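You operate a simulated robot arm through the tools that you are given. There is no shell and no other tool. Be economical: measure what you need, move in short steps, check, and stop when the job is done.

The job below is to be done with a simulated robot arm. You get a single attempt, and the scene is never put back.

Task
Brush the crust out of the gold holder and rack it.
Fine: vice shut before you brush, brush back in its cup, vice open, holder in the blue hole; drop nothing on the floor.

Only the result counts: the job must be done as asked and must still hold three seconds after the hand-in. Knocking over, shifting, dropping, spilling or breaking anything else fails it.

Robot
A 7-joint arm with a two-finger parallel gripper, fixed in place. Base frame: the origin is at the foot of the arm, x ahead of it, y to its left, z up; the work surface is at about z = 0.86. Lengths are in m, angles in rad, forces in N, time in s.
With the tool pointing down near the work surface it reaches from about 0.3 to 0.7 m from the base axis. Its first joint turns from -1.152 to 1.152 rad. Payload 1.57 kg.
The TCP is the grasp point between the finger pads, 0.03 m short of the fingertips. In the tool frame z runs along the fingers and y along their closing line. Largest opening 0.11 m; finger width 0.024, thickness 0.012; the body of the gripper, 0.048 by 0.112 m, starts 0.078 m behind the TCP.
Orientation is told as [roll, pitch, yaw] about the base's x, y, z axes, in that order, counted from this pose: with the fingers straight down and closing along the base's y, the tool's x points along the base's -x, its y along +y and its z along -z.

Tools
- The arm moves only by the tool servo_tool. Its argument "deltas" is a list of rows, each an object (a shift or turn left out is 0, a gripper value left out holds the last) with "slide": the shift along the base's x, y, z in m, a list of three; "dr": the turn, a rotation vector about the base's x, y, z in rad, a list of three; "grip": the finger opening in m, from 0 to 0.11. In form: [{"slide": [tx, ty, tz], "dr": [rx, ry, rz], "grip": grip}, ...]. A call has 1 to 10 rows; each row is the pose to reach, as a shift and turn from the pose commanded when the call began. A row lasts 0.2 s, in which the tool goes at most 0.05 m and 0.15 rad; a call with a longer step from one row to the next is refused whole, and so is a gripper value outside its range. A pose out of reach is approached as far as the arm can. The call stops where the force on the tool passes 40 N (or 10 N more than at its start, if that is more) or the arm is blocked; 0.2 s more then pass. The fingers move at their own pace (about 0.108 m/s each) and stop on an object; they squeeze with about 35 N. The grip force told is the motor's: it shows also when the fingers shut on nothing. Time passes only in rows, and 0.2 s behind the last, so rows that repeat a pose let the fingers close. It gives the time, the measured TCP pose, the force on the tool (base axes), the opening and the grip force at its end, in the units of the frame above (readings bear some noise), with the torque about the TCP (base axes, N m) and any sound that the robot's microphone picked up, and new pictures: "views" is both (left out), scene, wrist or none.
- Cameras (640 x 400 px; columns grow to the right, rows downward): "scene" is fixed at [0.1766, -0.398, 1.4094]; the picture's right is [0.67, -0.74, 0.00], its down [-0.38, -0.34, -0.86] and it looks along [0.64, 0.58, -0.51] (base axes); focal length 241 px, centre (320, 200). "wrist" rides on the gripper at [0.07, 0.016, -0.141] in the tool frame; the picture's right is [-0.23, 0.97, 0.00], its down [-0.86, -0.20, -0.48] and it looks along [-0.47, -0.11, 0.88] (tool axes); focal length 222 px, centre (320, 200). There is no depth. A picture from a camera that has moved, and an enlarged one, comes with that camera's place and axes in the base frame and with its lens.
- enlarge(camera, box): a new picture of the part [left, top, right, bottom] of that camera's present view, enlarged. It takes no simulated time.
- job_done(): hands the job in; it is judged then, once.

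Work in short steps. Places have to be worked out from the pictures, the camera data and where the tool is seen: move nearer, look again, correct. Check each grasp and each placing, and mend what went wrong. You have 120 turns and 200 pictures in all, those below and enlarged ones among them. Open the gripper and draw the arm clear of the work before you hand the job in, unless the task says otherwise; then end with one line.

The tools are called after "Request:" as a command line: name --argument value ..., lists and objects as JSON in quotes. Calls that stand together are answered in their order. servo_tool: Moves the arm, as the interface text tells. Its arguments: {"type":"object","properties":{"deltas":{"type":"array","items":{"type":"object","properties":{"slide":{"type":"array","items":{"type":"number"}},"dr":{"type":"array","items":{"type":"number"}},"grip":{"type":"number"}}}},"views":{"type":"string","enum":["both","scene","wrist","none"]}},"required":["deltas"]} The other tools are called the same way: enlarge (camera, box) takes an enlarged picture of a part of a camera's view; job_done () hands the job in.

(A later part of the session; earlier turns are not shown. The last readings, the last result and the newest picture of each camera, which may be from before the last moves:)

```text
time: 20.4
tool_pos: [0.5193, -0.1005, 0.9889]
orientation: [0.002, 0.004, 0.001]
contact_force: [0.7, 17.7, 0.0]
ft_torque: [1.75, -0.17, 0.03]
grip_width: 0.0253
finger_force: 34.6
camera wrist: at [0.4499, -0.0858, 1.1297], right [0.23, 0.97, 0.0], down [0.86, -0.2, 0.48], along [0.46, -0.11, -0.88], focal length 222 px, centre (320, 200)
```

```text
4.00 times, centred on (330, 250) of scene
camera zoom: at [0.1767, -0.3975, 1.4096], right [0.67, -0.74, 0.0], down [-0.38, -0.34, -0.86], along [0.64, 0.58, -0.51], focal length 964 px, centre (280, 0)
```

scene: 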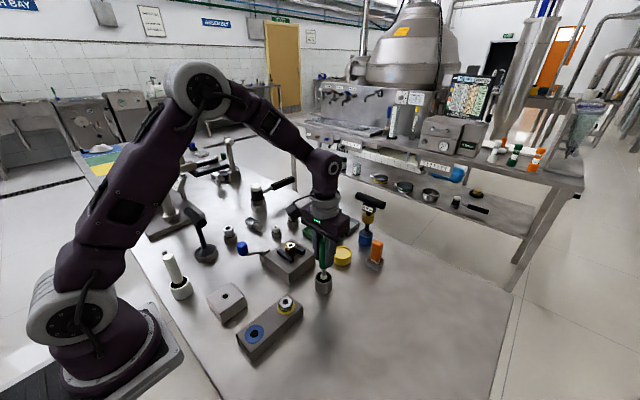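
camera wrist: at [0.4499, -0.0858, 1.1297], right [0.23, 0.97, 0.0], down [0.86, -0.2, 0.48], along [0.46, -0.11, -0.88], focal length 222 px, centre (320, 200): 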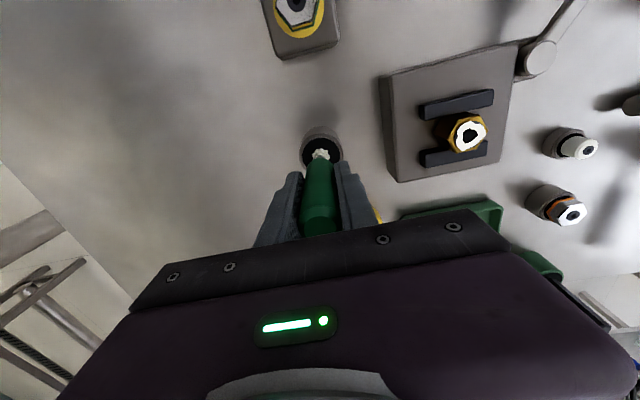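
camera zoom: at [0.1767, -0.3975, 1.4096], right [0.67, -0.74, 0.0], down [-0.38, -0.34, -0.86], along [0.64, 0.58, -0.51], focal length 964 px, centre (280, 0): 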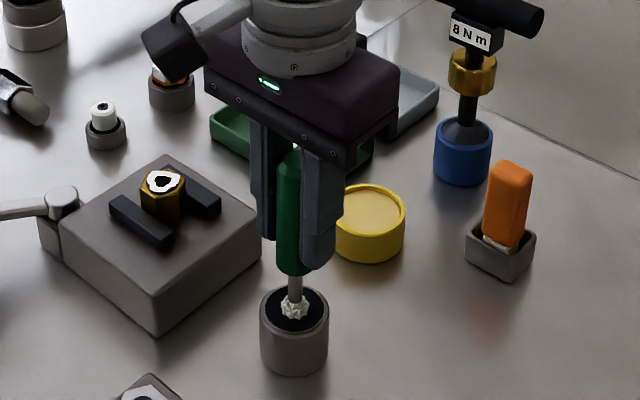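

The handle is held at 25 mm with a small side load from the cup. I relax it by about 2 mm and then lift straight up.

Request:
servo_tool --deltas '[{"slide": [0, 0.002, 0]}, {"slide": [0, 0.002, 0.02]}, {"slide": [0, 0.002, 0.05]}, {"slide": [0, 0.002, 0.08]}, {"slide": [0, 0.002, 0.1]}, {"slide": [0, 0.002, 0.1]}]'

Request:
enlarge --camera "scene" --box '[250, 190, 390, 300]'

```text
time: 21.8
tool_pos: [0.5175, -0.1015, 1.0855]
orientation: [-0.002, 0.004, -0.001]
contact_force: [0.0, 0.1, -0.1]
ft_torque: [-0.04, 0.04, 0.0]
grip_width: 0.0246
finger_force: 35.0
camera wrist: at [0.4482, -0.0851, 1.227], right [0.23, 0.97, 0.0], down [0.86, -0.2, 0.48], along [0.46, -0.11, -0.88], focal length 222 px, centre (320, 200)
```

scene: 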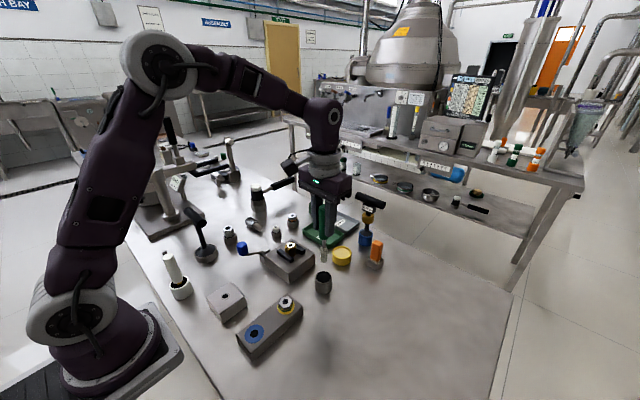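
wrist: 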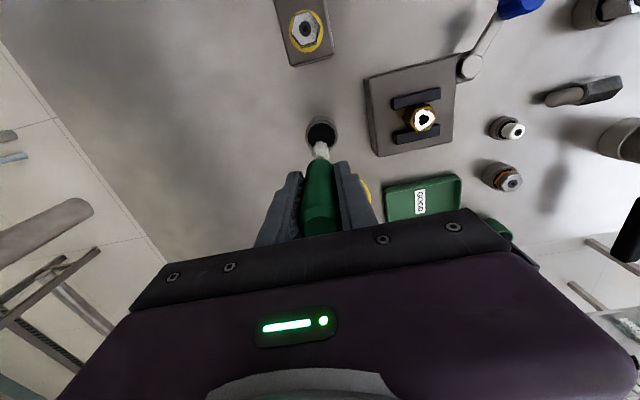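

```text
3.64 times, centred on (320, 245) of scene
camera zoom: at [0.1767, -0.398, 1.4094], right [0.67, -0.74, 0.0], down [-0.38, -0.34, -0.86], along [0.64, 0.58, -0.51], focal length 876 px, centre (320, 36)
```

zoom: 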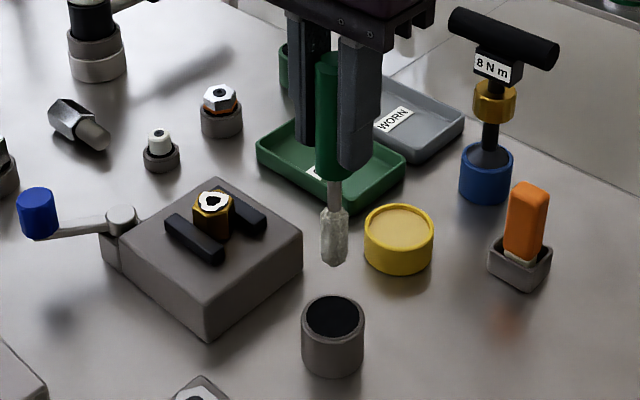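

The brush is out; its tip is about 0.131 m below the TCP and the bristles are about 50 mm long. The holder's bore is at (0.5185, 0.030) with its top at z ≈ 0.937, so I move above it and check alignment.

Request:
servo_tool --deltas '[{"slide": [0, 0, 0.025]}, {"slide": [0, 0.04, 0.03]}, {"slide": [0, 0.08, 0.03]}, {"slide": [0.001, 0.12, 0.03]}, {"slide": [0.001, 0.1315, 0.02]}, {"slide": [0.001, 0.1315, 0.01]}, {"slide": [0.001, 0.1315, 0.01]}]'

Request:
enlarge --camera "scene" --box '[260, 210, 320, 270]'

Request:
enlarge --camera "wrist" --box '[270, 100, 370, 200]'

```text
time: 23.4
tool_pos: [0.5158, 0.0325, 1.0959]
orientation: [-0.002, 0.003, -0.001]
contact_force: [0.3, 0.2, -1.4]
ft_torque: [0.02, 0.01, 0.03]
grip_width: 0.0248
finger_force: 35.3
camera wrist: at [0.448, 0.0484, 1.2364], right [0.23, 0.97, 0.0], down [0.86, -0.2, 0.48], along [0.46, -0.11, -0.88], focal length 222 px, centre (320, 200)
```

scene: 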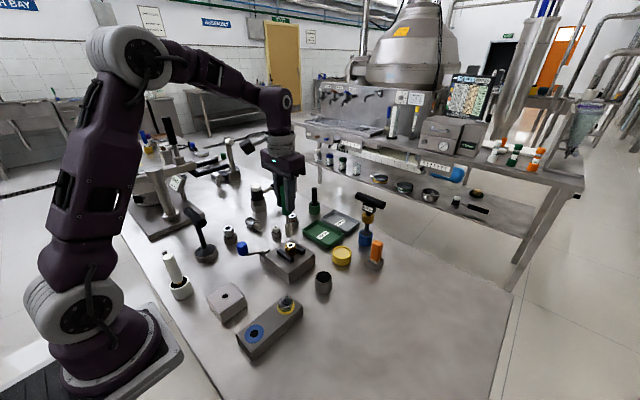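
wrist: 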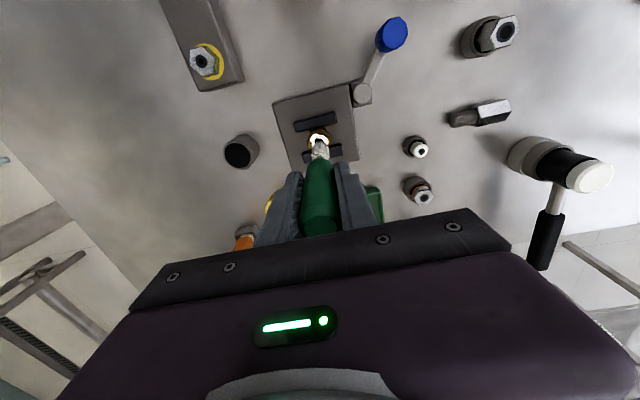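

```text
6.67 times, centred on (290, 240) of scene
camera zoom: at [0.1767, -0.398, 1.4094], right [0.67, -0.74, 0.0], down [-0.38, -0.34, -0.86], along [0.64, 0.58, -0.51], focal length 1606 px, centre (520, -67)
```

zoom: 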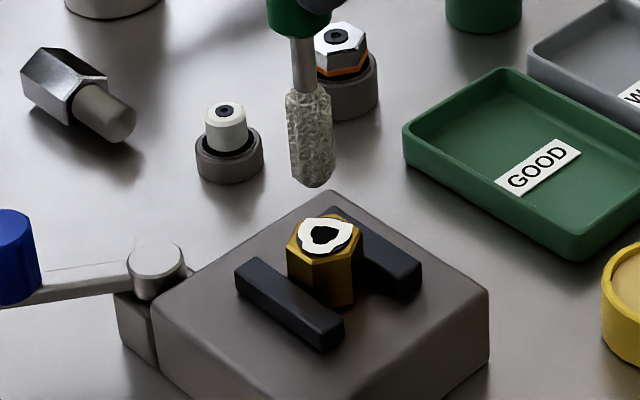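

```text
4.00 times, centred on (320, 150) of wrist
camera zoom: at [0.448, 0.0484, 1.2364], right [0.23, 0.97, 0.0], down [0.86, -0.2, 0.48], along [0.46, -0.11, -0.88], focal length 888 px, centre (320, 400)
```

zoom: 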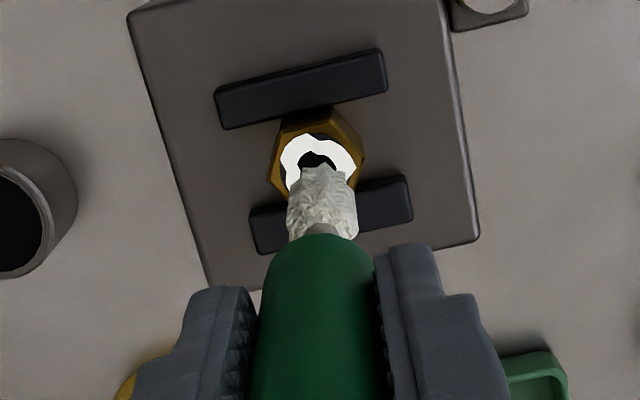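

The tip seems about 1 mm low in x and 2–3 mm too far in +y. I correct that and lower slowly into the bore.

Request:
servo_tool --deltas '[{"slide": [0.0015, -0.0025, -0.008]}, {"slide": [0.0015, -0.0025, -0.016]}, {"slide": [0.0015, -0.0025, -0.024]}, {"slide": [0.0015, -0.0025, -0.03]}, {"slide": [0.0015, -0.0025, -0.036]}, {"slide": [0.0015, -0.0025, -0.036]}]'

Request:
enlarge --camera "scene" --box '[260, 210, 320, 270]'

```text
time: 24.8
tool_pos: [0.5188, 0.0287, 1.0586]
orientation: [-0.001, 0.002, -0.002]
contact_force: [-0.2, 0.4, -0.8]
ft_torque: [-0.01, -0.02, 0.0]
grip_width: 0.025
finger_force: 35.0
camera wrist: at [0.45, 0.0444, 1.2002], right [0.23, 0.97, 0.0], down [0.86, -0.2, 0.48], along [0.46, -0.11, -0.88], focal length 222 px, centre (320, 200)
```

scene: 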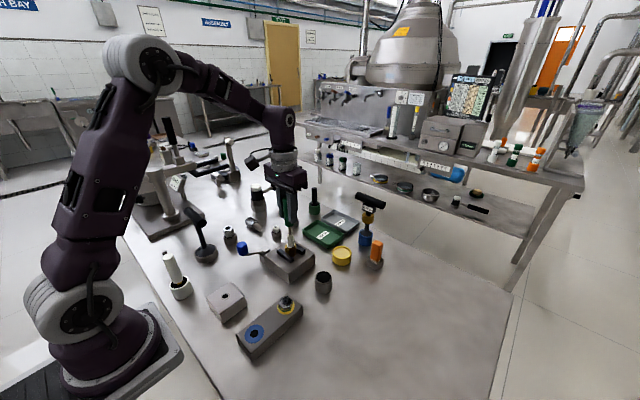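
wrist: 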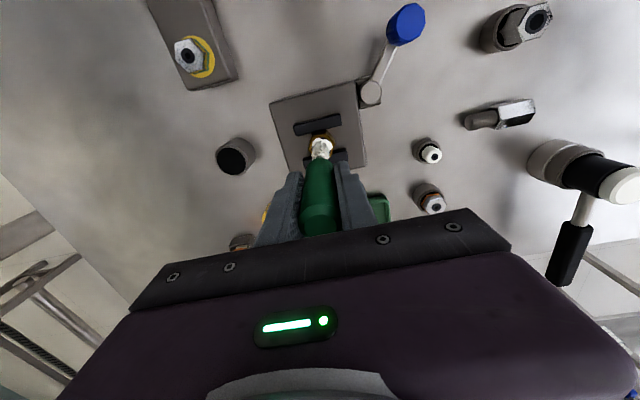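

```text
6.67 times, centred on (290, 240) of scene
camera zoom: at [0.1767, -0.398, 1.4094], right [0.67, -0.74, 0.0], down [-0.38, -0.34, -0.86], along [0.64, 0.58, -0.51], focal length 1606 px, centre (520, -67)
```

zoom: 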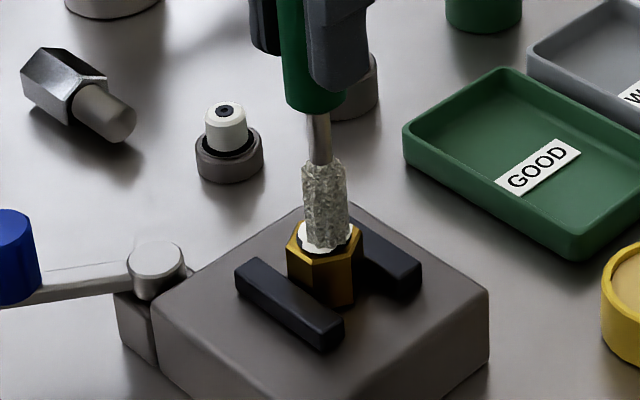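

The tip has entered the bore without force. I push deeper.

Request:
servo_tool --deltas '[{"slide": [0, 0, -0.006]}, {"slide": [0, 0, -0.012]}, {"slide": [0, 0, -0.018]}, {"slide": [0, 0, -0.024]}, {"slide": [0, 0, -0.024]}]' --views "none"

Request:
enlarge --camera "scene" --box '[260, 210, 320, 270]'

```text
time: 26.0
tool_pos: [0.5206, 0.029, 1.0365]
orientation: [-0.001, -0.001, -0.001]
contact_force: [3.2, 4.4, 25.8]
ft_torque: [0.66, -0.34, -0.03]
grip_width: 0.0252
finger_force: 35.0
```

```text
6.67 times, centred on (290, 240) of scene
camera zoom: at [0.1763, -0.3979, 1.4095], right [0.67, -0.74, 0.0], down [-0.38, -0.34, -0.86], along [0.64, 0.58, -0.51], focal length 1606 px, centre (520, -67)
```

zoom: 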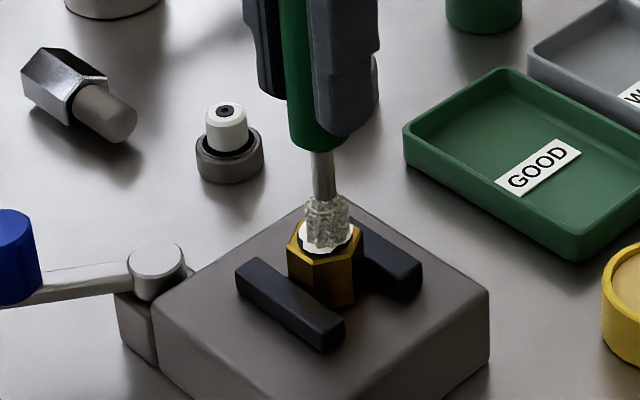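

The brush has bottomed in the bore (26 N up). I now make several up-and-down strokes with a little twist.

Request:
servo_tool --deltas '[{"slide": [-0.001, 0, 0.012], "dr": [0, 0, 0.1]}, {"slide": [-0.001, 0, 0.022], "dr": [0, 0, 0.2]}, {"slide": [-0.001, 0, 0.01], "dr": [0, 0, 0.1]}, {"slide": [-0.001, 0, 0.002], "dr": [0, 0, 0]}, {"slide": [-0.001, 0, 0.012], "dr": [0, 0, -0.1]}, {"slide": [-0.001, 0, 0.022], "dr": [0, 0, -0.2]}, {"slide": [-0.001, 0, 0.01], "dr": [0, 0, -0.1]}, {"slide": [-0.001, 0, 0.002], "dr": [0, 0, 0]}]' --views "none"

Request:
enlarge --camera "scene" --box '[260, 210, 320, 270]'

```text
time: 27.8
tool_pos: [0.5175, 0.0291, 1.0368]
orientation: [-0.002, 0.002, 0.0]
contact_force: [4.4, 6.2, 1.5]
ft_torque: [0.78, -0.43, -0.01]
grip_width: 0.0245
finger_force: 34.8
```

```text
6.67 times, centred on (290, 240) of scene
camera zoom: at [0.1767, -0.3978, 1.4095], right [0.67, -0.74, 0.0], down [-0.38, -0.34, -0.86], along [0.64, 0.58, -0.51], focal length 1606 px, centre (520, -67)
```

zoom: 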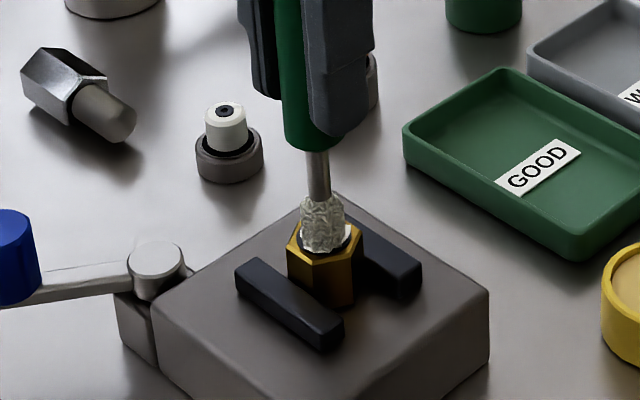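

The crust looks smaller already. I do another set of strokes, shifted slightly to relieve the side force.

Request:
servo_tool --deltas '[{"slide": [0.001, 0.001, 0.012]}, {"slide": [0.001, 0.001, 0.024]}, {"slide": [0.001, 0.001, 0.012]}, {"slide": [0.001, 0.001, 0.0]}, {"slide": [0.001, 0.001, 0.012]}, {"slide": [0.001, 0.001, 0.024]}, {"slide": [0.001, 0.001, 0.012]}, {"slide": [0.001, 0.001, 0.0]}, {"slide": [0.001, 0.001, 0.012]}, {"slide": [0.001, 0.001, 0.024]}]' --views "none"

Request:
enlarge --camera "scene" --box '[260, 210, 320, 270]'

```text
time: 30.0
tool_pos: [0.5195, 0.0295, 1.0605]
orientation: [-0.001, 0.003, -0.002]
contact_force: [-0.7, -0.6, -0.7]
ft_torque: [0.0, 0.0, 0.02]
grip_width: 0.0249
finger_force: 34.5
```

```text
6.67 times, centred on (290, 240) of scene
camera zoom: at [0.1767, -0.398, 1.4094], right [0.67, -0.74, 0.0], down [-0.38, -0.34, -0.86], along [0.64, 0.58, -0.51], focal length 1606 px, centre (520, -67)
```

zoom: 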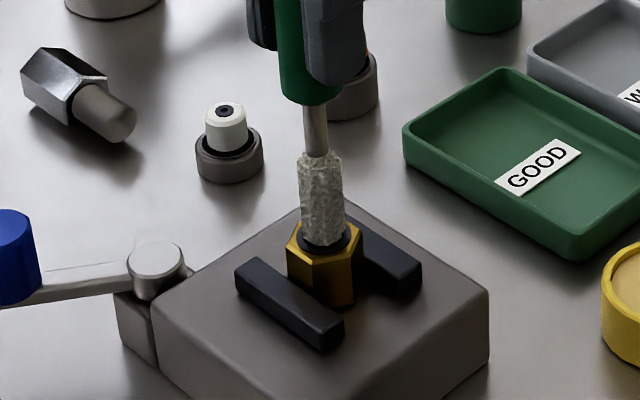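

The white crust appears gone. I add two more strokes, then withdraw and inspect.

Request:
servo_tool --deltas '[{"slide": [0, 0, -0.012]}, {"slide": [0, 0, -0.024]}, {"slide": [0, 0, -0.012]}, {"slide": [0, 0, 0]}, {"slide": [0, 0, -0.012]}, {"slide": [0, 0, -0.024]}, {"slide": [0, 0, -0.01]}, {"slide": [0, 0, 0.01]}, {"slide": [0, 0, 0.03]}, {"slide": [0, 0, 0.05]}]' --views "wrist"

Request:
enlarge --camera "scene" --box '[260, 210, 320, 270]'

```text
time: 32.2
tool_pos: [0.519, 0.029, 1.1133]
orientation: [-0.002, 0.002, -0.002]
contact_force: [-0.1, 1.0, -1.2]
ft_torque: [0.01, -0.04, 0.0]
grip_width: 0.0247
finger_force: 35.4
camera wrist: at [0.4499, 0.0455, 1.2544], right [0.23, 0.97, 0.0], down [0.86, -0.2, 0.48], along [0.46, -0.11, -0.88], focal length 222 px, centre (320, 200)
```

wrist: 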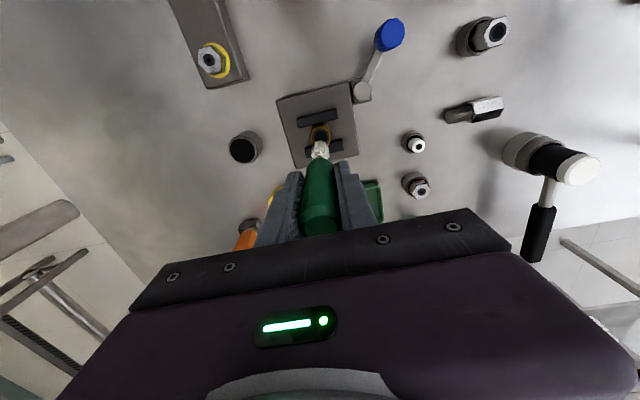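

```text
6.67 times, centred on (290, 240) of scene
camera zoom: at [0.1766, -0.398, 1.4094], right [0.67, -0.74, 0.0], down [-0.38, -0.34, -0.86], along [0.64, 0.58, -0.51], focal length 1606 px, centre (520, -67)
```

zoom: 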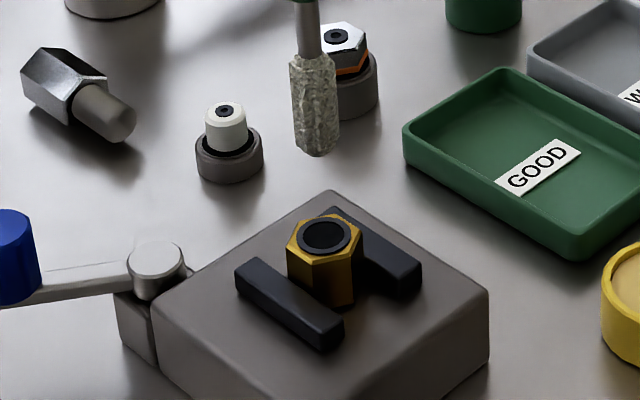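

The bore is clean. I carry the brush back above its cup at (0.517, -0.101).

Request:
servo_tool --deltas '[{"slide": [0, -0.04, 0.01]}, {"slide": [-0.001, -0.08, 0.01]}, {"slide": [-0.0015, -0.12, 0.0]}, {"slide": [-0.0015, -0.13, 0.0]}, {"slide": [-0.0015, -0.13, -0.03]}, {"slide": [-0.0015, -0.13, -0.05]}, {"slide": [-0.0015, -0.13, -0.05]}]'

Request:
enlarge --camera "scene" --box '[290, 240, 360, 310]'

```text
time: 33.8
tool_pos: [0.5162, -0.0982, 1.0589]
orientation: [-0.001, 0.003, -0.003]
contact_force: [-0.1, -0.3, -0.5]
ft_torque: [-0.02, -0.03, -0.02]
grip_width: 0.0248
finger_force: 35.1
camera wrist: at [0.4473, -0.0823, 1.2006], right [0.23, 0.97, 0.0], down [0.86, -0.2, 0.48], along [0.46, -0.11, -0.88], focal length 222 px, centre (320, 200)
```

scene: 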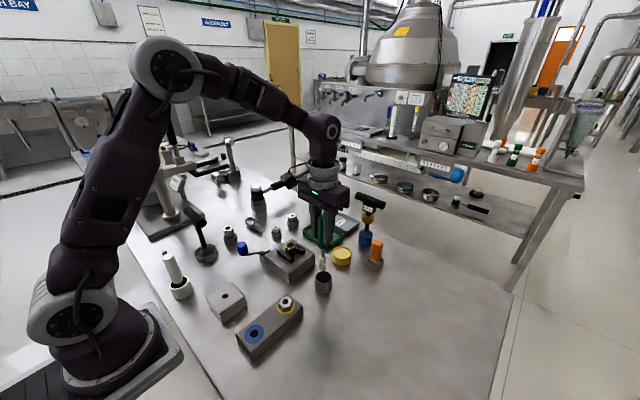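
wrist: 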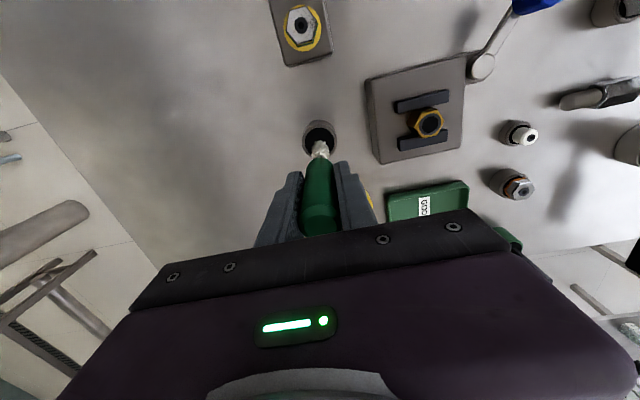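

```text
5.71 times, centred on (325, 275) of scene
camera zoom: at [0.1767, -0.398, 1.4094], right [0.67, -0.74, 0.0], down [-0.38, -0.34, -0.86], along [0.64, 0.58, -0.51], focal length 1376 px, centre (291, -229)
```

zoom: 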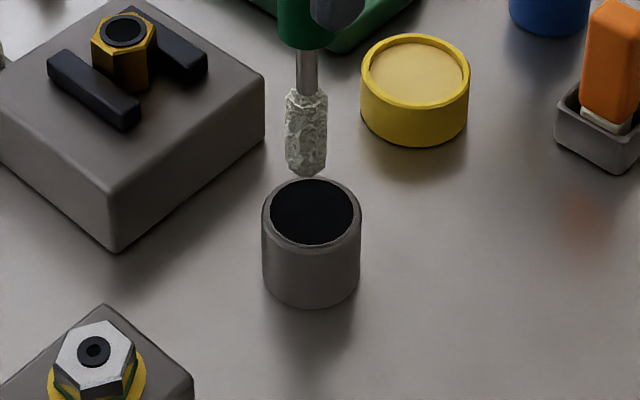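

The tip sits just above the cup and is 2 mm off; I correct it and lower the brush in.

Request:
servo_tool --deltas '[{"slide": [0.001, -0.0025, -0.02]}, {"slide": [0.001, -0.0025, -0.04]}, {"slide": [0.001, -0.0025, -0.055]}, {"slide": [0.001, -0.0025, -0.064]}, {"slide": [0.001, -0.0025, -0.068]}, {"slide": [0.001, -0.0025, -0.068]}]' --views "none"

Request:
enlarge --camera "scene" --box '[290, 240, 360, 310]'

```text
time: 35.2
tool_pos: [0.5186, -0.1017, 0.9916]
orientation: [-0.001, 0.004, -0.001]
contact_force: [0.9, 18.4, 0.5]
ft_torque: [1.62, -0.17, 0.3]
grip_width: 0.0249
finger_force: 35.6
```

```text
5.71 times, centred on (325, 275) of scene
camera zoom: at [0.1769, -0.3976, 1.4095], right [0.67, -0.74, 0.0], down [-0.38, -0.34, -0.86], along [0.64, 0.58, -0.51], focal length 1376 px, centre (291, -229)
```

zoom: 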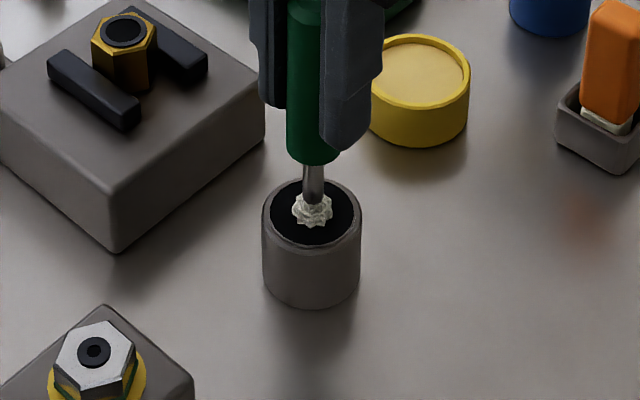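

It sits like the original, with the same side load. I relax +y 2 mm, go down 3 mm more, then release and rise.

Request:
servo_tool --deltas '[{"slide": [0, 0.002, -0.001]}, {"slide": [0, 0.002, -0.003]}, {"slide": [0, 0.002, -0.003], "grip": 0.03}, {"slide": [0, 0.002, -0.003], "grip": 0.045}, {"slide": [0, 0.002, -0.003], "grip": 0.07}, {"slide": [0, 0.002, 0.04], "grip": 0.08}, {"slide": [0, 0.002, 0.085], "grip": 0.08}, {"slide": [0, 0.002, 0.125], "grip": 0.08}]' --views "wrist"

Request:
enlarge --camera "scene" --box '[270, 200, 390, 300]'

```text
time: 37.0
tool_pos: [0.5221, -0.1025, 1.1178]
orientation: [-0.003, 0.002, -0.002]
contact_force: [0.2, -0.1, 1.4]
ft_torque: [0.01, 0.0, -0.02]
grip_width: 0.0801
finger_force: 0.0
camera wrist: at [0.4514, -0.0862, 1.2608], right [0.23, 0.97, 0.0], down [0.86, -0.2, 0.48], along [0.46, -0.11, -0.88], focal length 222 px, centre (320, 200)
```

wrist: 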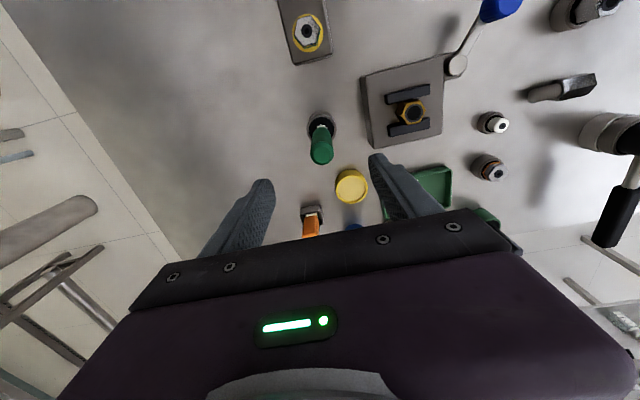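

```text
4.00 times, centred on (330, 250) of scene
camera zoom: at [0.1766, -0.398, 1.4094], right [0.67, -0.74, 0.0], down [-0.38, -0.34, -0.86], along [0.64, 0.58, -0.51], focal length 964 px, centre (280, 0)
```

zoom: 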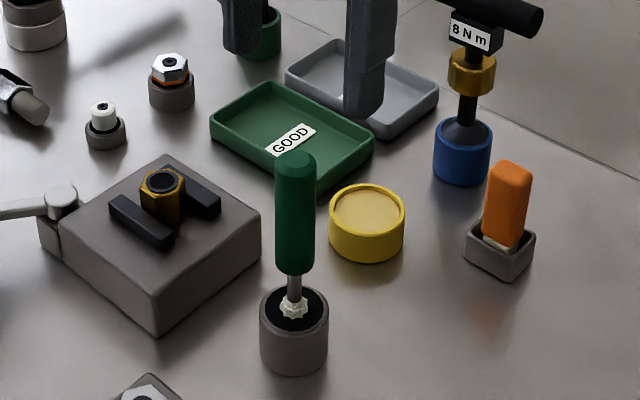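

The brush is back upright in its cup. To open the vice I close the fingers into a post and go to the -y side of the knob.

Request:
servo_tool --deltas '[{"slide": [-0.025, 0.04, 0], "grip": 0.0}, {"slide": [-0.05, 0.08, 0], "grip": 0.0}, {"slide": [-0.075, 0.12, -0.02]}, {"slide": [-0.1, 0.16, -0.04]}, {"slide": [-0.109, 0.1945, -0.06]}, {"slide": [-0.109, 0.1945, -0.105]}, {"slide": [-0.109, 0.1945, -0.145]}, {"slide": [-0.109, 0.1945, -0.161]}, {"slide": [-0.109, 0.1945, -0.161]}]' --views "wrist"

Request:
enlarge --camera "scene" --box '[220, 210, 320, 290]'

```text
refused: row 3 steps farther than a row can; nothing moved
```

```text
5.00 times, centred on (270, 250) of scene
camera zoom: at [0.1766, -0.398, 1.4094], right [0.67, -0.74, 0.0], down [-0.38, -0.34, -0.86], along [0.64, 0.58, -0.51], focal length 1204 px, centre (570, -50)
```

zoom: 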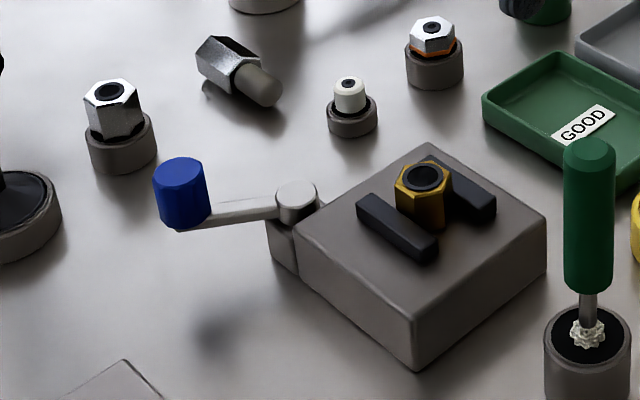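

A row was too long, so I resend it with smaller steps.

Request:
servo_tool --deltas '[{"slide": [-0.023, 0.038, 0], "grip": 0.0}, {"slide": [-0.046, 0.076, -0.01], "grip": 0.0}, {"slide": [-0.068, 0.114, -0.02]}, {"slide": [-0.09, 0.15, -0.035]}, {"slide": [-0.105, 0.18, -0.05]}, {"slide": [-0.109, 0.1945, -0.08]}, {"slide": [-0.109, 0.1945, -0.12]}, {"slide": [-0.109, 0.1945, -0.161]}, {"slide": [-0.109, 0.1945, -0.161]}]' --views "wrist"

Request:
enlarge --camera "scene" --box '[220, 210, 320, 290]'

```text
time: 39.0
tool_pos: [0.4092, 0.0954, 0.954]
orientation: [-0.002, 0.004, -0.002]
contact_force: [0.3, 0.6, -0.3]
ft_torque: [-0.01, 0.02, -0.02]
grip_width: 0.0
finger_force: 21.4
camera wrist: at [0.3398, 0.1105, 1.0967], right [0.23, 0.97, 0.0], down [0.86, -0.2, 0.48], along [0.46, -0.11, -0.88], focal length 222 px, centre (320, 200)
```

wrist: 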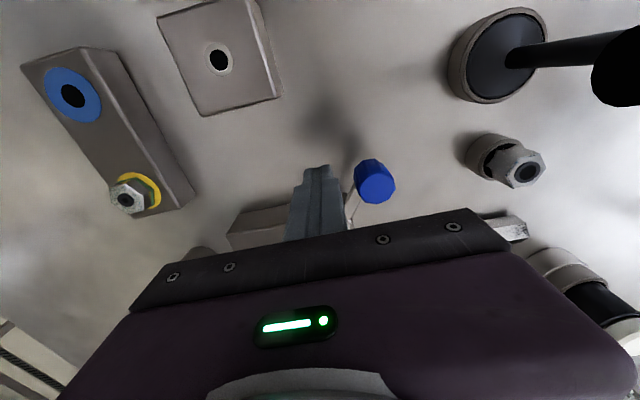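

```text
5.00 times, centred on (270, 250) of scene
camera zoom: at [0.1767, -0.398, 1.4094], right [0.67, -0.74, 0.0], down [-0.38, -0.34, -0.86], along [0.64, 0.58, -0.51], focal length 1204 px, centre (570, -50)
```

zoom: 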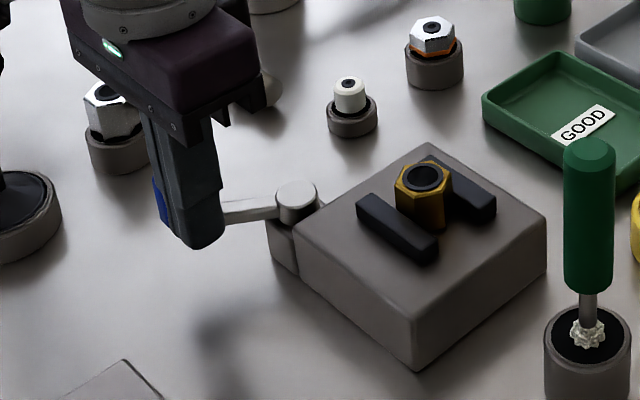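

The post is on the -y side of the knob at (0.419, 0.137). I push toward +y, drifting to +x with the arc.

Request:
servo_tool --deltas '[{"slide": [0.004, 0.01, 0]}, {"slide": [0.006, 0.015, 0]}, {"slide": [0.009, 0.02, 0]}, {"slide": [0.013, 0.025, 0]}, {"slide": [0.018, 0.03, 0]}, {"slide": [0.023, 0.034, 0]}, {"slide": [0.028, 0.037, 0]}]' --views "wrist"

```text
time: 40.6
tool_pos: [0.4381, 0.1304, 0.9569]
orientation: [-0.001, 0.003, -0.004]
contact_force: [0.0, -1.1, -2.0]
ft_torque: [-0.02, 0.01, 0.0]
grip_width: 0.0001
finger_force: 21.4
camera wrist: at [0.3686, 0.1467, 1.0988], right [0.23, 0.97, 0.0], down [0.86, -0.2, 0.48], along [0.46, -0.11, -0.88], focal length 222 px, centre (320, 200)
```

wrist: 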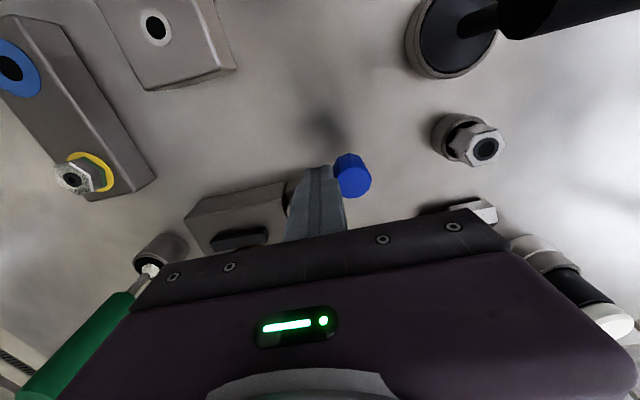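

The lever swung easily to about 122°. I go round to the knob's -x side and push it toward +x.

Request:
servo_tool --deltas '[{"slide": [-0.016, -0.004, 0]}, {"slide": [-0.033, 0.0, 0]}, {"slide": [-0.033, 0.028, 0]}, {"slide": [-0.022, 0.03, 0]}, {"slide": [-0.012, 0.031, 0]}, {"slide": [-0.004, 0.032, 0]}, {"slide": [0.004, 0.033, 0]}, {"slide": [0.012, 0.033, 0]}, {"slide": [0.02, 0.033, 0]}, {"slide": [0.026, 0.033, 0]}]' --views "wrist"

Request:
enlarge --camera "scene" --box '[220, 210, 320, 290]'

```text
time: 42.8
tool_pos: [0.4639, 0.1646, 0.9572]
orientation: [-0.001, 0.003, -0.003]
contact_force: [-0.9, -0.2, -0.5]
ft_torque: [0.01, 0.03, -0.02]
grip_width: 0.0
finger_force: 20.9
camera wrist: at [0.3946, 0.1798, 1.0991], right [0.23, 0.97, 0.0], down [0.86, -0.2, 0.48], along [0.46, -0.11, -0.88], focal length 222 px, centre (320, 200)
```

wrist: 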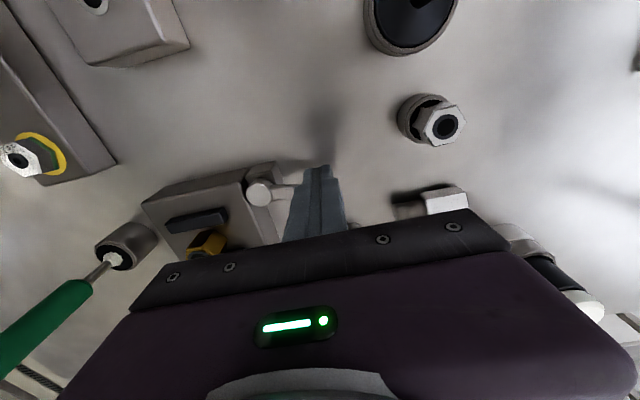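

```text
5.00 times, centred on (270, 250) of scene
camera zoom: at [0.1766, -0.398, 1.4094], right [0.67, -0.74, 0.0], down [-0.38, -0.34, -0.86], along [0.64, 0.58, -0.51], focal length 1204 px, centre (570, -50)
```

zoom: 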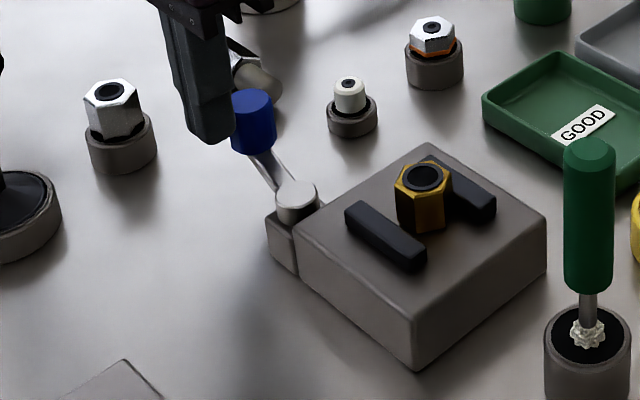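

The jaw has moved back and the knob is near its start. I nudge a few millimetres more to reach the fully open stop.

Request:
servo_tool --deltas '[{"slide": [0.003, 0, 0]}, {"slide": [0.006, 0, 0]}, {"slide": [0.008, 0, 0]}]' --views "none"

Request:
enlarge --camera "scene" --box '[220, 210, 320, 290]'

```text
time: 43.6
tool_pos: [0.4678, 0.1631, 0.9575]
orientation: [-0.002, 0.008, 0.0]
contact_force: [-28.2, 7.9, 7.8]
ft_torque: [0.0, 0.46, 0.09]
grip_width: 0.0
finger_force: 21.5
```

```text
5.00 times, centred on (270, 250) of scene
camera zoom: at [0.1758, -0.3978, 1.4096], right [0.67, -0.74, 0.0], down [-0.38, -0.34, -0.86], along [0.64, 0.58, -0.51], focal length 1204 px, centre (570, -50)
```

zoom: 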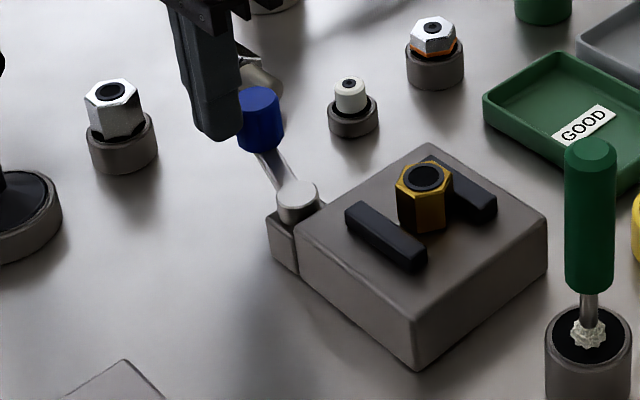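

The lever is at its open stop and the vice is open. The hex flats face ±x, so I turn the tool -30° to grip a pair of flats, and move above the holder.

Request:
servo_tool --deltas '[{"slide": [-0.012, 0, 0.0]}, {"slide": [-0.012, 0, 0.045]}, {"slide": [-0.005, -0.005, 0.09], "dr": [0, 0, -0.13]}, {"slide": [0.015, -0.04, 0.1], "dr": [0, 0, -0.26], "grip": 0.06}, {"slide": [0.033, -0.08, 0.1], "dr": [0, 0, -0.39], "grip": 0.06}, {"slide": [0.05, -0.12, 0.1], "dr": [0, 0, -0.524]}, {"slide": [0.0515, -0.134, 0.1], "dr": [0, 0, -0.524]}, {"slide": [0.0515, -0.134, 0.1], "dr": [0, 0, -0.524]}]'

Request:
enlarge --camera "wrist" --box '[250, 80, 410, 200]'

```text
time: 45.4
tool_pos: [0.5247, 0.0312, 1.0577]
orientation: [-0.001, 0.004, -0.523]
contact_force: [0.4, -0.2, 0.3]
ft_torque: [0.04, -0.03, 0.01]
grip_width: 0.06
finger_force: 0.2
camera wrist: at [0.4728, 0.0789, 1.1988], right [0.69, 0.73, 0.0], down [0.64, -0.6, 0.48], along [0.35, -0.33, -0.88], focal length 222 px, centre (320, 200)
```

scene: 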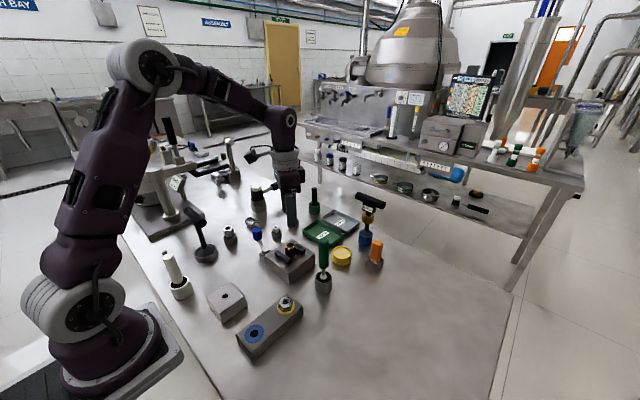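
wrist: 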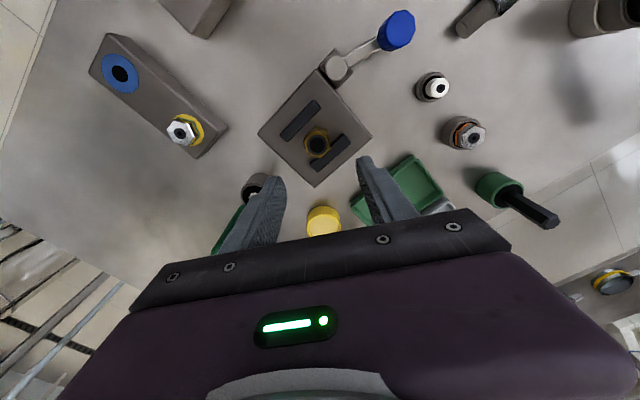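

```text
3.33 times, centred on (330, 140) of wrist
camera zoom: at [0.4728, 0.0789, 1.1988], right [0.69, 0.73, 0.0], down [0.64, -0.6, 0.48], along [0.35, -0.33, -0.88], focal length 740 px, centre (287, 400)
```

zoom: 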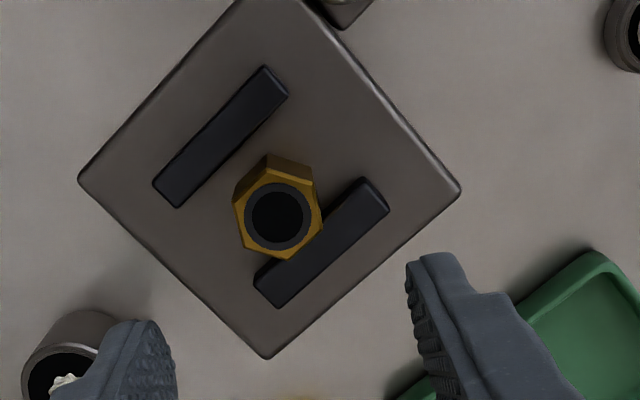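

The holder sits at (0.520, 0.029) with its flats facing the fingers. I correct x by -4 mm and descend so the tips stay just above the jaws.

Request:
servo_tool --deltas '[{"slide": [-0.004, -0.001, -0.04]}, {"slide": [-0.004, -0.001, -0.08]}, {"slide": [-0.004, -0.001, -0.1]}, {"slide": [-0.004, -0.001, -0.111]}, {"slide": [-0.004, -0.001, -0.111]}]'

Request:
enlarge --camera "scene" --box '[260, 210, 320, 270]'

```text
time: 46.6
tool_pos: [0.5217, 0.0277, 0.9484]
orientation: [-0.001, 0.001, -0.524]
contact_force: [-5.9, 0.6, 10.2]
ft_torque: [0.29, -0.12, 0.16]
grip_width: 0.0589
finger_force: 0.0
stopped in row 5: the force on the tool passed its limit at 42 N (the readings are from after the stop); the commanded pose is now the measured one
camera wrist: at [0.4688, 0.0756, 1.0893], right [0.68, 0.73, 0.0], down [0.64, -0.6, 0.48], along [0.35, -0.33, -0.88], focal length 222 px, centre (320, 200)
```

scene: 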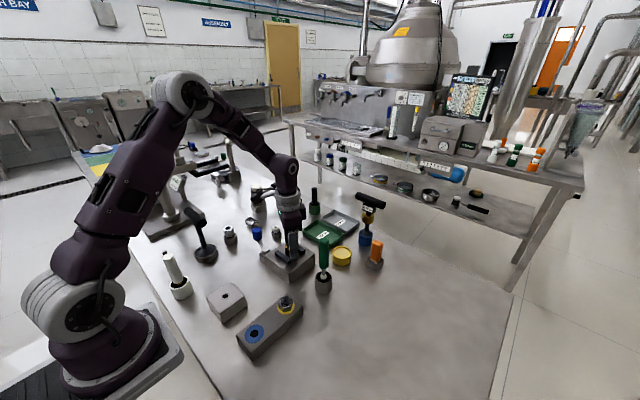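
wrist: 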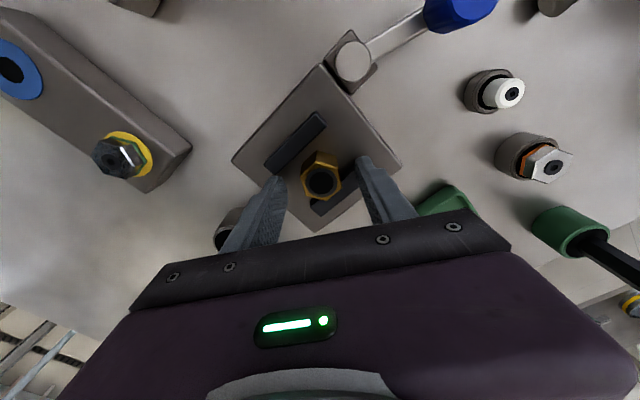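

```text
6.67 times, centred on (290, 240) of scene
camera zoom: at [0.1763, -0.398, 1.4095], right [0.67, -0.74, 0.0], down [-0.38, -0.34, -0.86], along [0.64, 0.58, -0.51], focal length 1606 px, centre (520, -67)
```

zoom: 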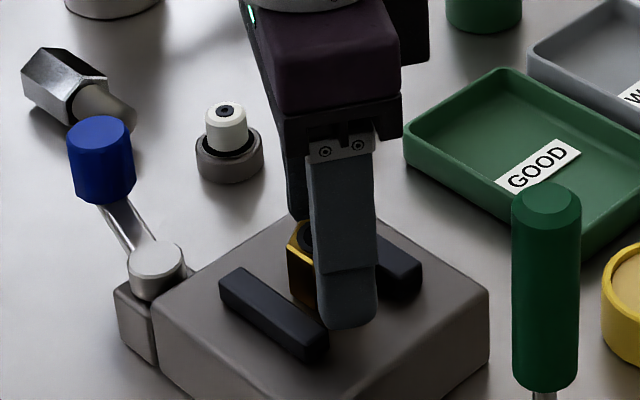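

A fingertip touched a jaw top at z ≈ 0.918. I rise 4 mm, centre, and close on the holder.

Request:
servo_tool --deltas '[{"slide": [-0.001, 0.001, 0.004]}, {"slide": [-0.001, 0.001, 0.004], "grip": 0.04}, {"slide": [-0.001, 0.001, 0.004], "grip": 0.01}, {"slide": [-0.001, 0.001, 0.004], "grip": 0.01}, {"slide": [-0.001, 0.001, 0.004], "grip": 0.01}]'

Request:
enlarge --camera "wrist" --box '[240, 100, 400, 220]'

```text
time: 47.8
tool_pos: [0.5202, 0.0291, 0.9522]
orientation: [0.001, 0.0, -0.523]
contact_force: [9.6, 16.2, 0.1]
ft_torque: [0.73, -0.31, -0.02]
grip_width: 0.0293
finger_force: 34.8
camera wrist: at [0.4677, 0.0774, 1.0926], right [0.68, 0.73, 0.0], down [0.64, -0.6, 0.48], along [0.35, -0.33, -0.88], focal length 222 px, centre (320, 200)
```

scene: 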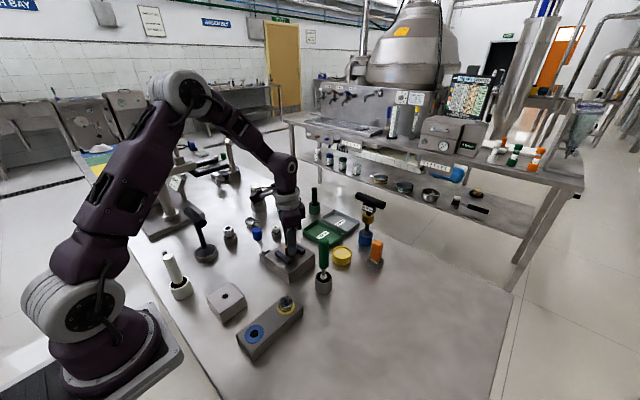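
wrist: 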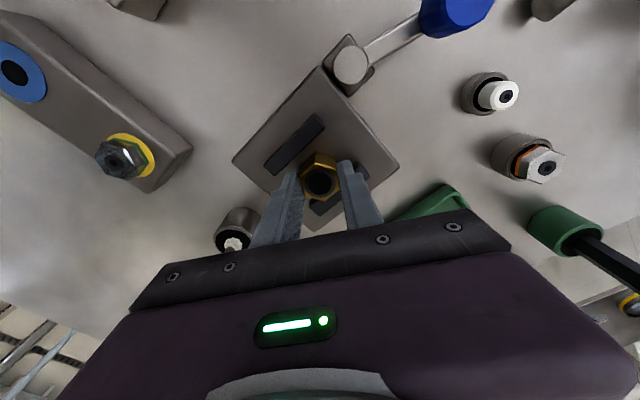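

```text
3.33 times, centred on (320, 160) of wrist
camera zoom: at [0.4677, 0.0774, 1.0926], right [0.68, 0.73, 0.0], down [0.64, -0.6, 0.48], along [0.35, -0.33, -0.88], focal length 740 px, centre (320, 333)
```

zoom: 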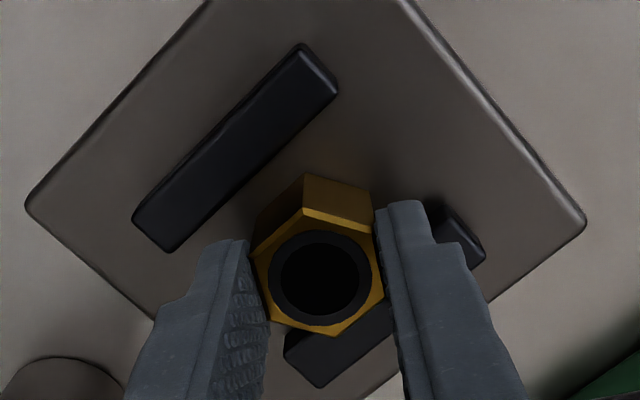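

The holder is gripped on its flats at 29 mm. I relieve the side force slightly and lift straight up.

Request:
servo_tool --deltas '[{"slide": [0.001, 0.0015, 0.002]}, {"slide": [0.001, 0.0015, 0.015]}, {"slide": [0.001, 0.0015, 0.035]}, {"slide": [0.001, 0.0015, 0.06]}, {"slide": [0.001, 0.0015, 0.085]}, {"slide": [0.001, 0.0015, 0.085]}]'

Request:
enlarge --camera "scene" --box '[250, 190, 330, 280]'

```text
time: 49.2
tool_pos: [0.5208, 0.0288, 1.0387]
orientation: [0.001, 0.002, -0.525]
contact_force: [-0.5, -0.4, -2.0]
ft_torque: [0.01, 0.0, -0.01]
grip_width: 0.0295
finger_force: 35.1
camera wrist: at [0.4681, 0.0773, 1.1785], right [0.68, 0.73, 0.0], down [0.64, -0.6, 0.48], along [0.35, -0.33, -0.88], focal length 222 px, centre (320, 200)
```

scene: 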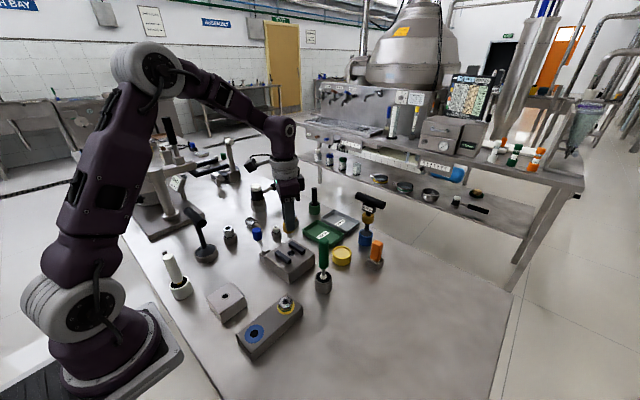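
wrist: 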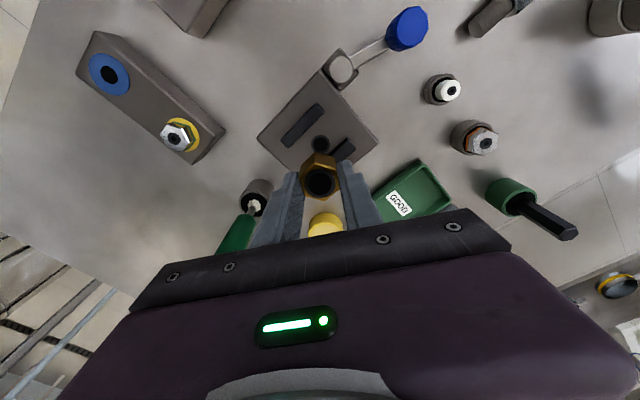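

```text
4.44 times, centred on (290, 235) of scene
camera zoom: at [0.1767, -0.398, 1.4094], right [0.67, -0.74, 0.0], down [-0.38, -0.34, -0.86], along [0.64, 0.58, -0.51], focal length 1071 px, centre (453, 44)
```

zoom: 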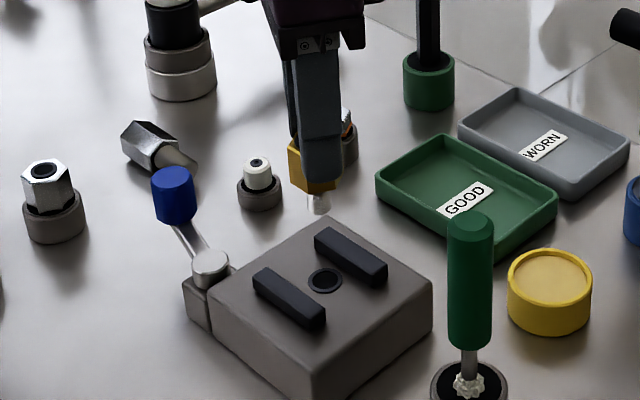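

The holder is out, with a stem about 20 mm long whose bottom is 0.075 m below the TCP. The blue hole triangulates to (0.304, -0.091), rack top z ≈ 0.897, so I carry the holder above it.

Request:
servo_tool --deltas '[{"slide": [-0.025, -0.01, 0.015]}, {"slide": [-0.06, -0.03, 0.02]}, {"slide": [-0.095, -0.05, 0.02]}, {"slide": [-0.13, -0.07, 0.02]}, {"slide": [-0.165, -0.09, 0.02]}, {"slide": [-0.195, -0.107, 0.01]}, {"slide": [-0.215, -0.119, -0.01]}, {"slide": [-0.215, -0.119, -0.02]}, {"slide": [-0.215, -0.119, -0.02]}]'

Request:
enlarge --camera "scene" --box '[220, 270, 320, 360]'

Request:
enlarge --camera "wrist" --box '[240, 80, 400, 220]'

```text
time: 51.2
tool_pos: [0.3047, -0.0889, 1.0147]
orientation: [0.0, 0.002, -0.524]
contact_force: [-0.2, 0.0, -1.2]
ft_torque: [-0.02, 0.02, 0.0]
grip_width: 0.0297
finger_force: 34.7
camera wrist: at [0.2534, -0.0409, 1.1555], right [0.68, 0.73, 0.0], down [0.64, -0.6, 0.48], along [0.35, -0.33, -0.88], focal length 222 px, centre (320, 200)
```

scene: 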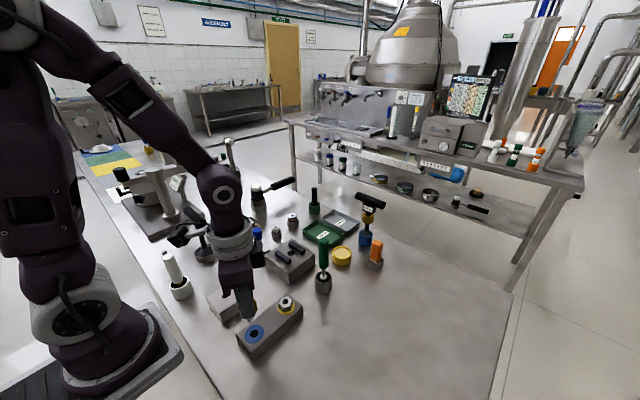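
wrist: 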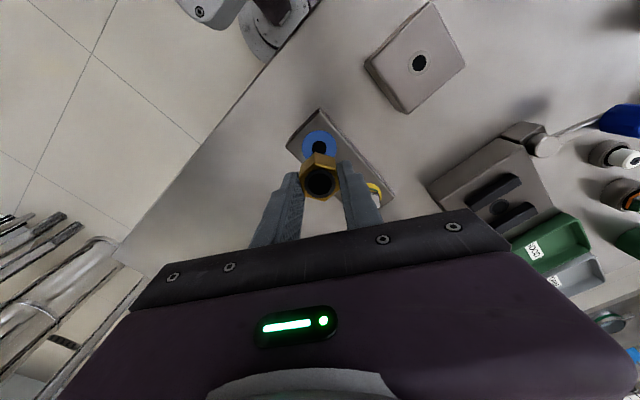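

```text
4.44 times, centred on (270, 315) of scene
camera zoom: at [0.1767, -0.398, 1.4094], right [0.67, -0.74, 0.0], down [-0.38, -0.34, -0.86], along [0.64, 0.58, -0.51], focal length 1071 px, centre (542, -311)
```

zoom: 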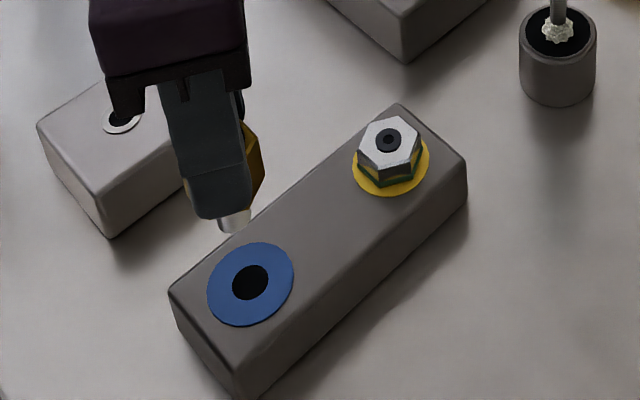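

```text
2.86 times, centred on (320, 150) of wrist
camera zoom: at [0.2534, -0.0409, 1.1555], right [0.68, 0.73, 0.0], down [0.64, -0.6, 0.48], along [0.35, -0.33, -0.88], focal length 635 px, centre (320, 343)
```

zoom: 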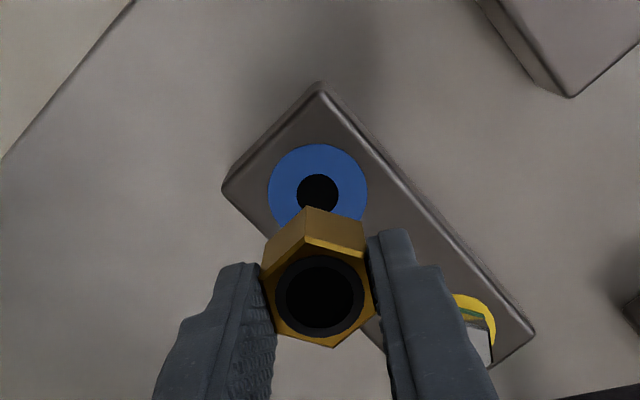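

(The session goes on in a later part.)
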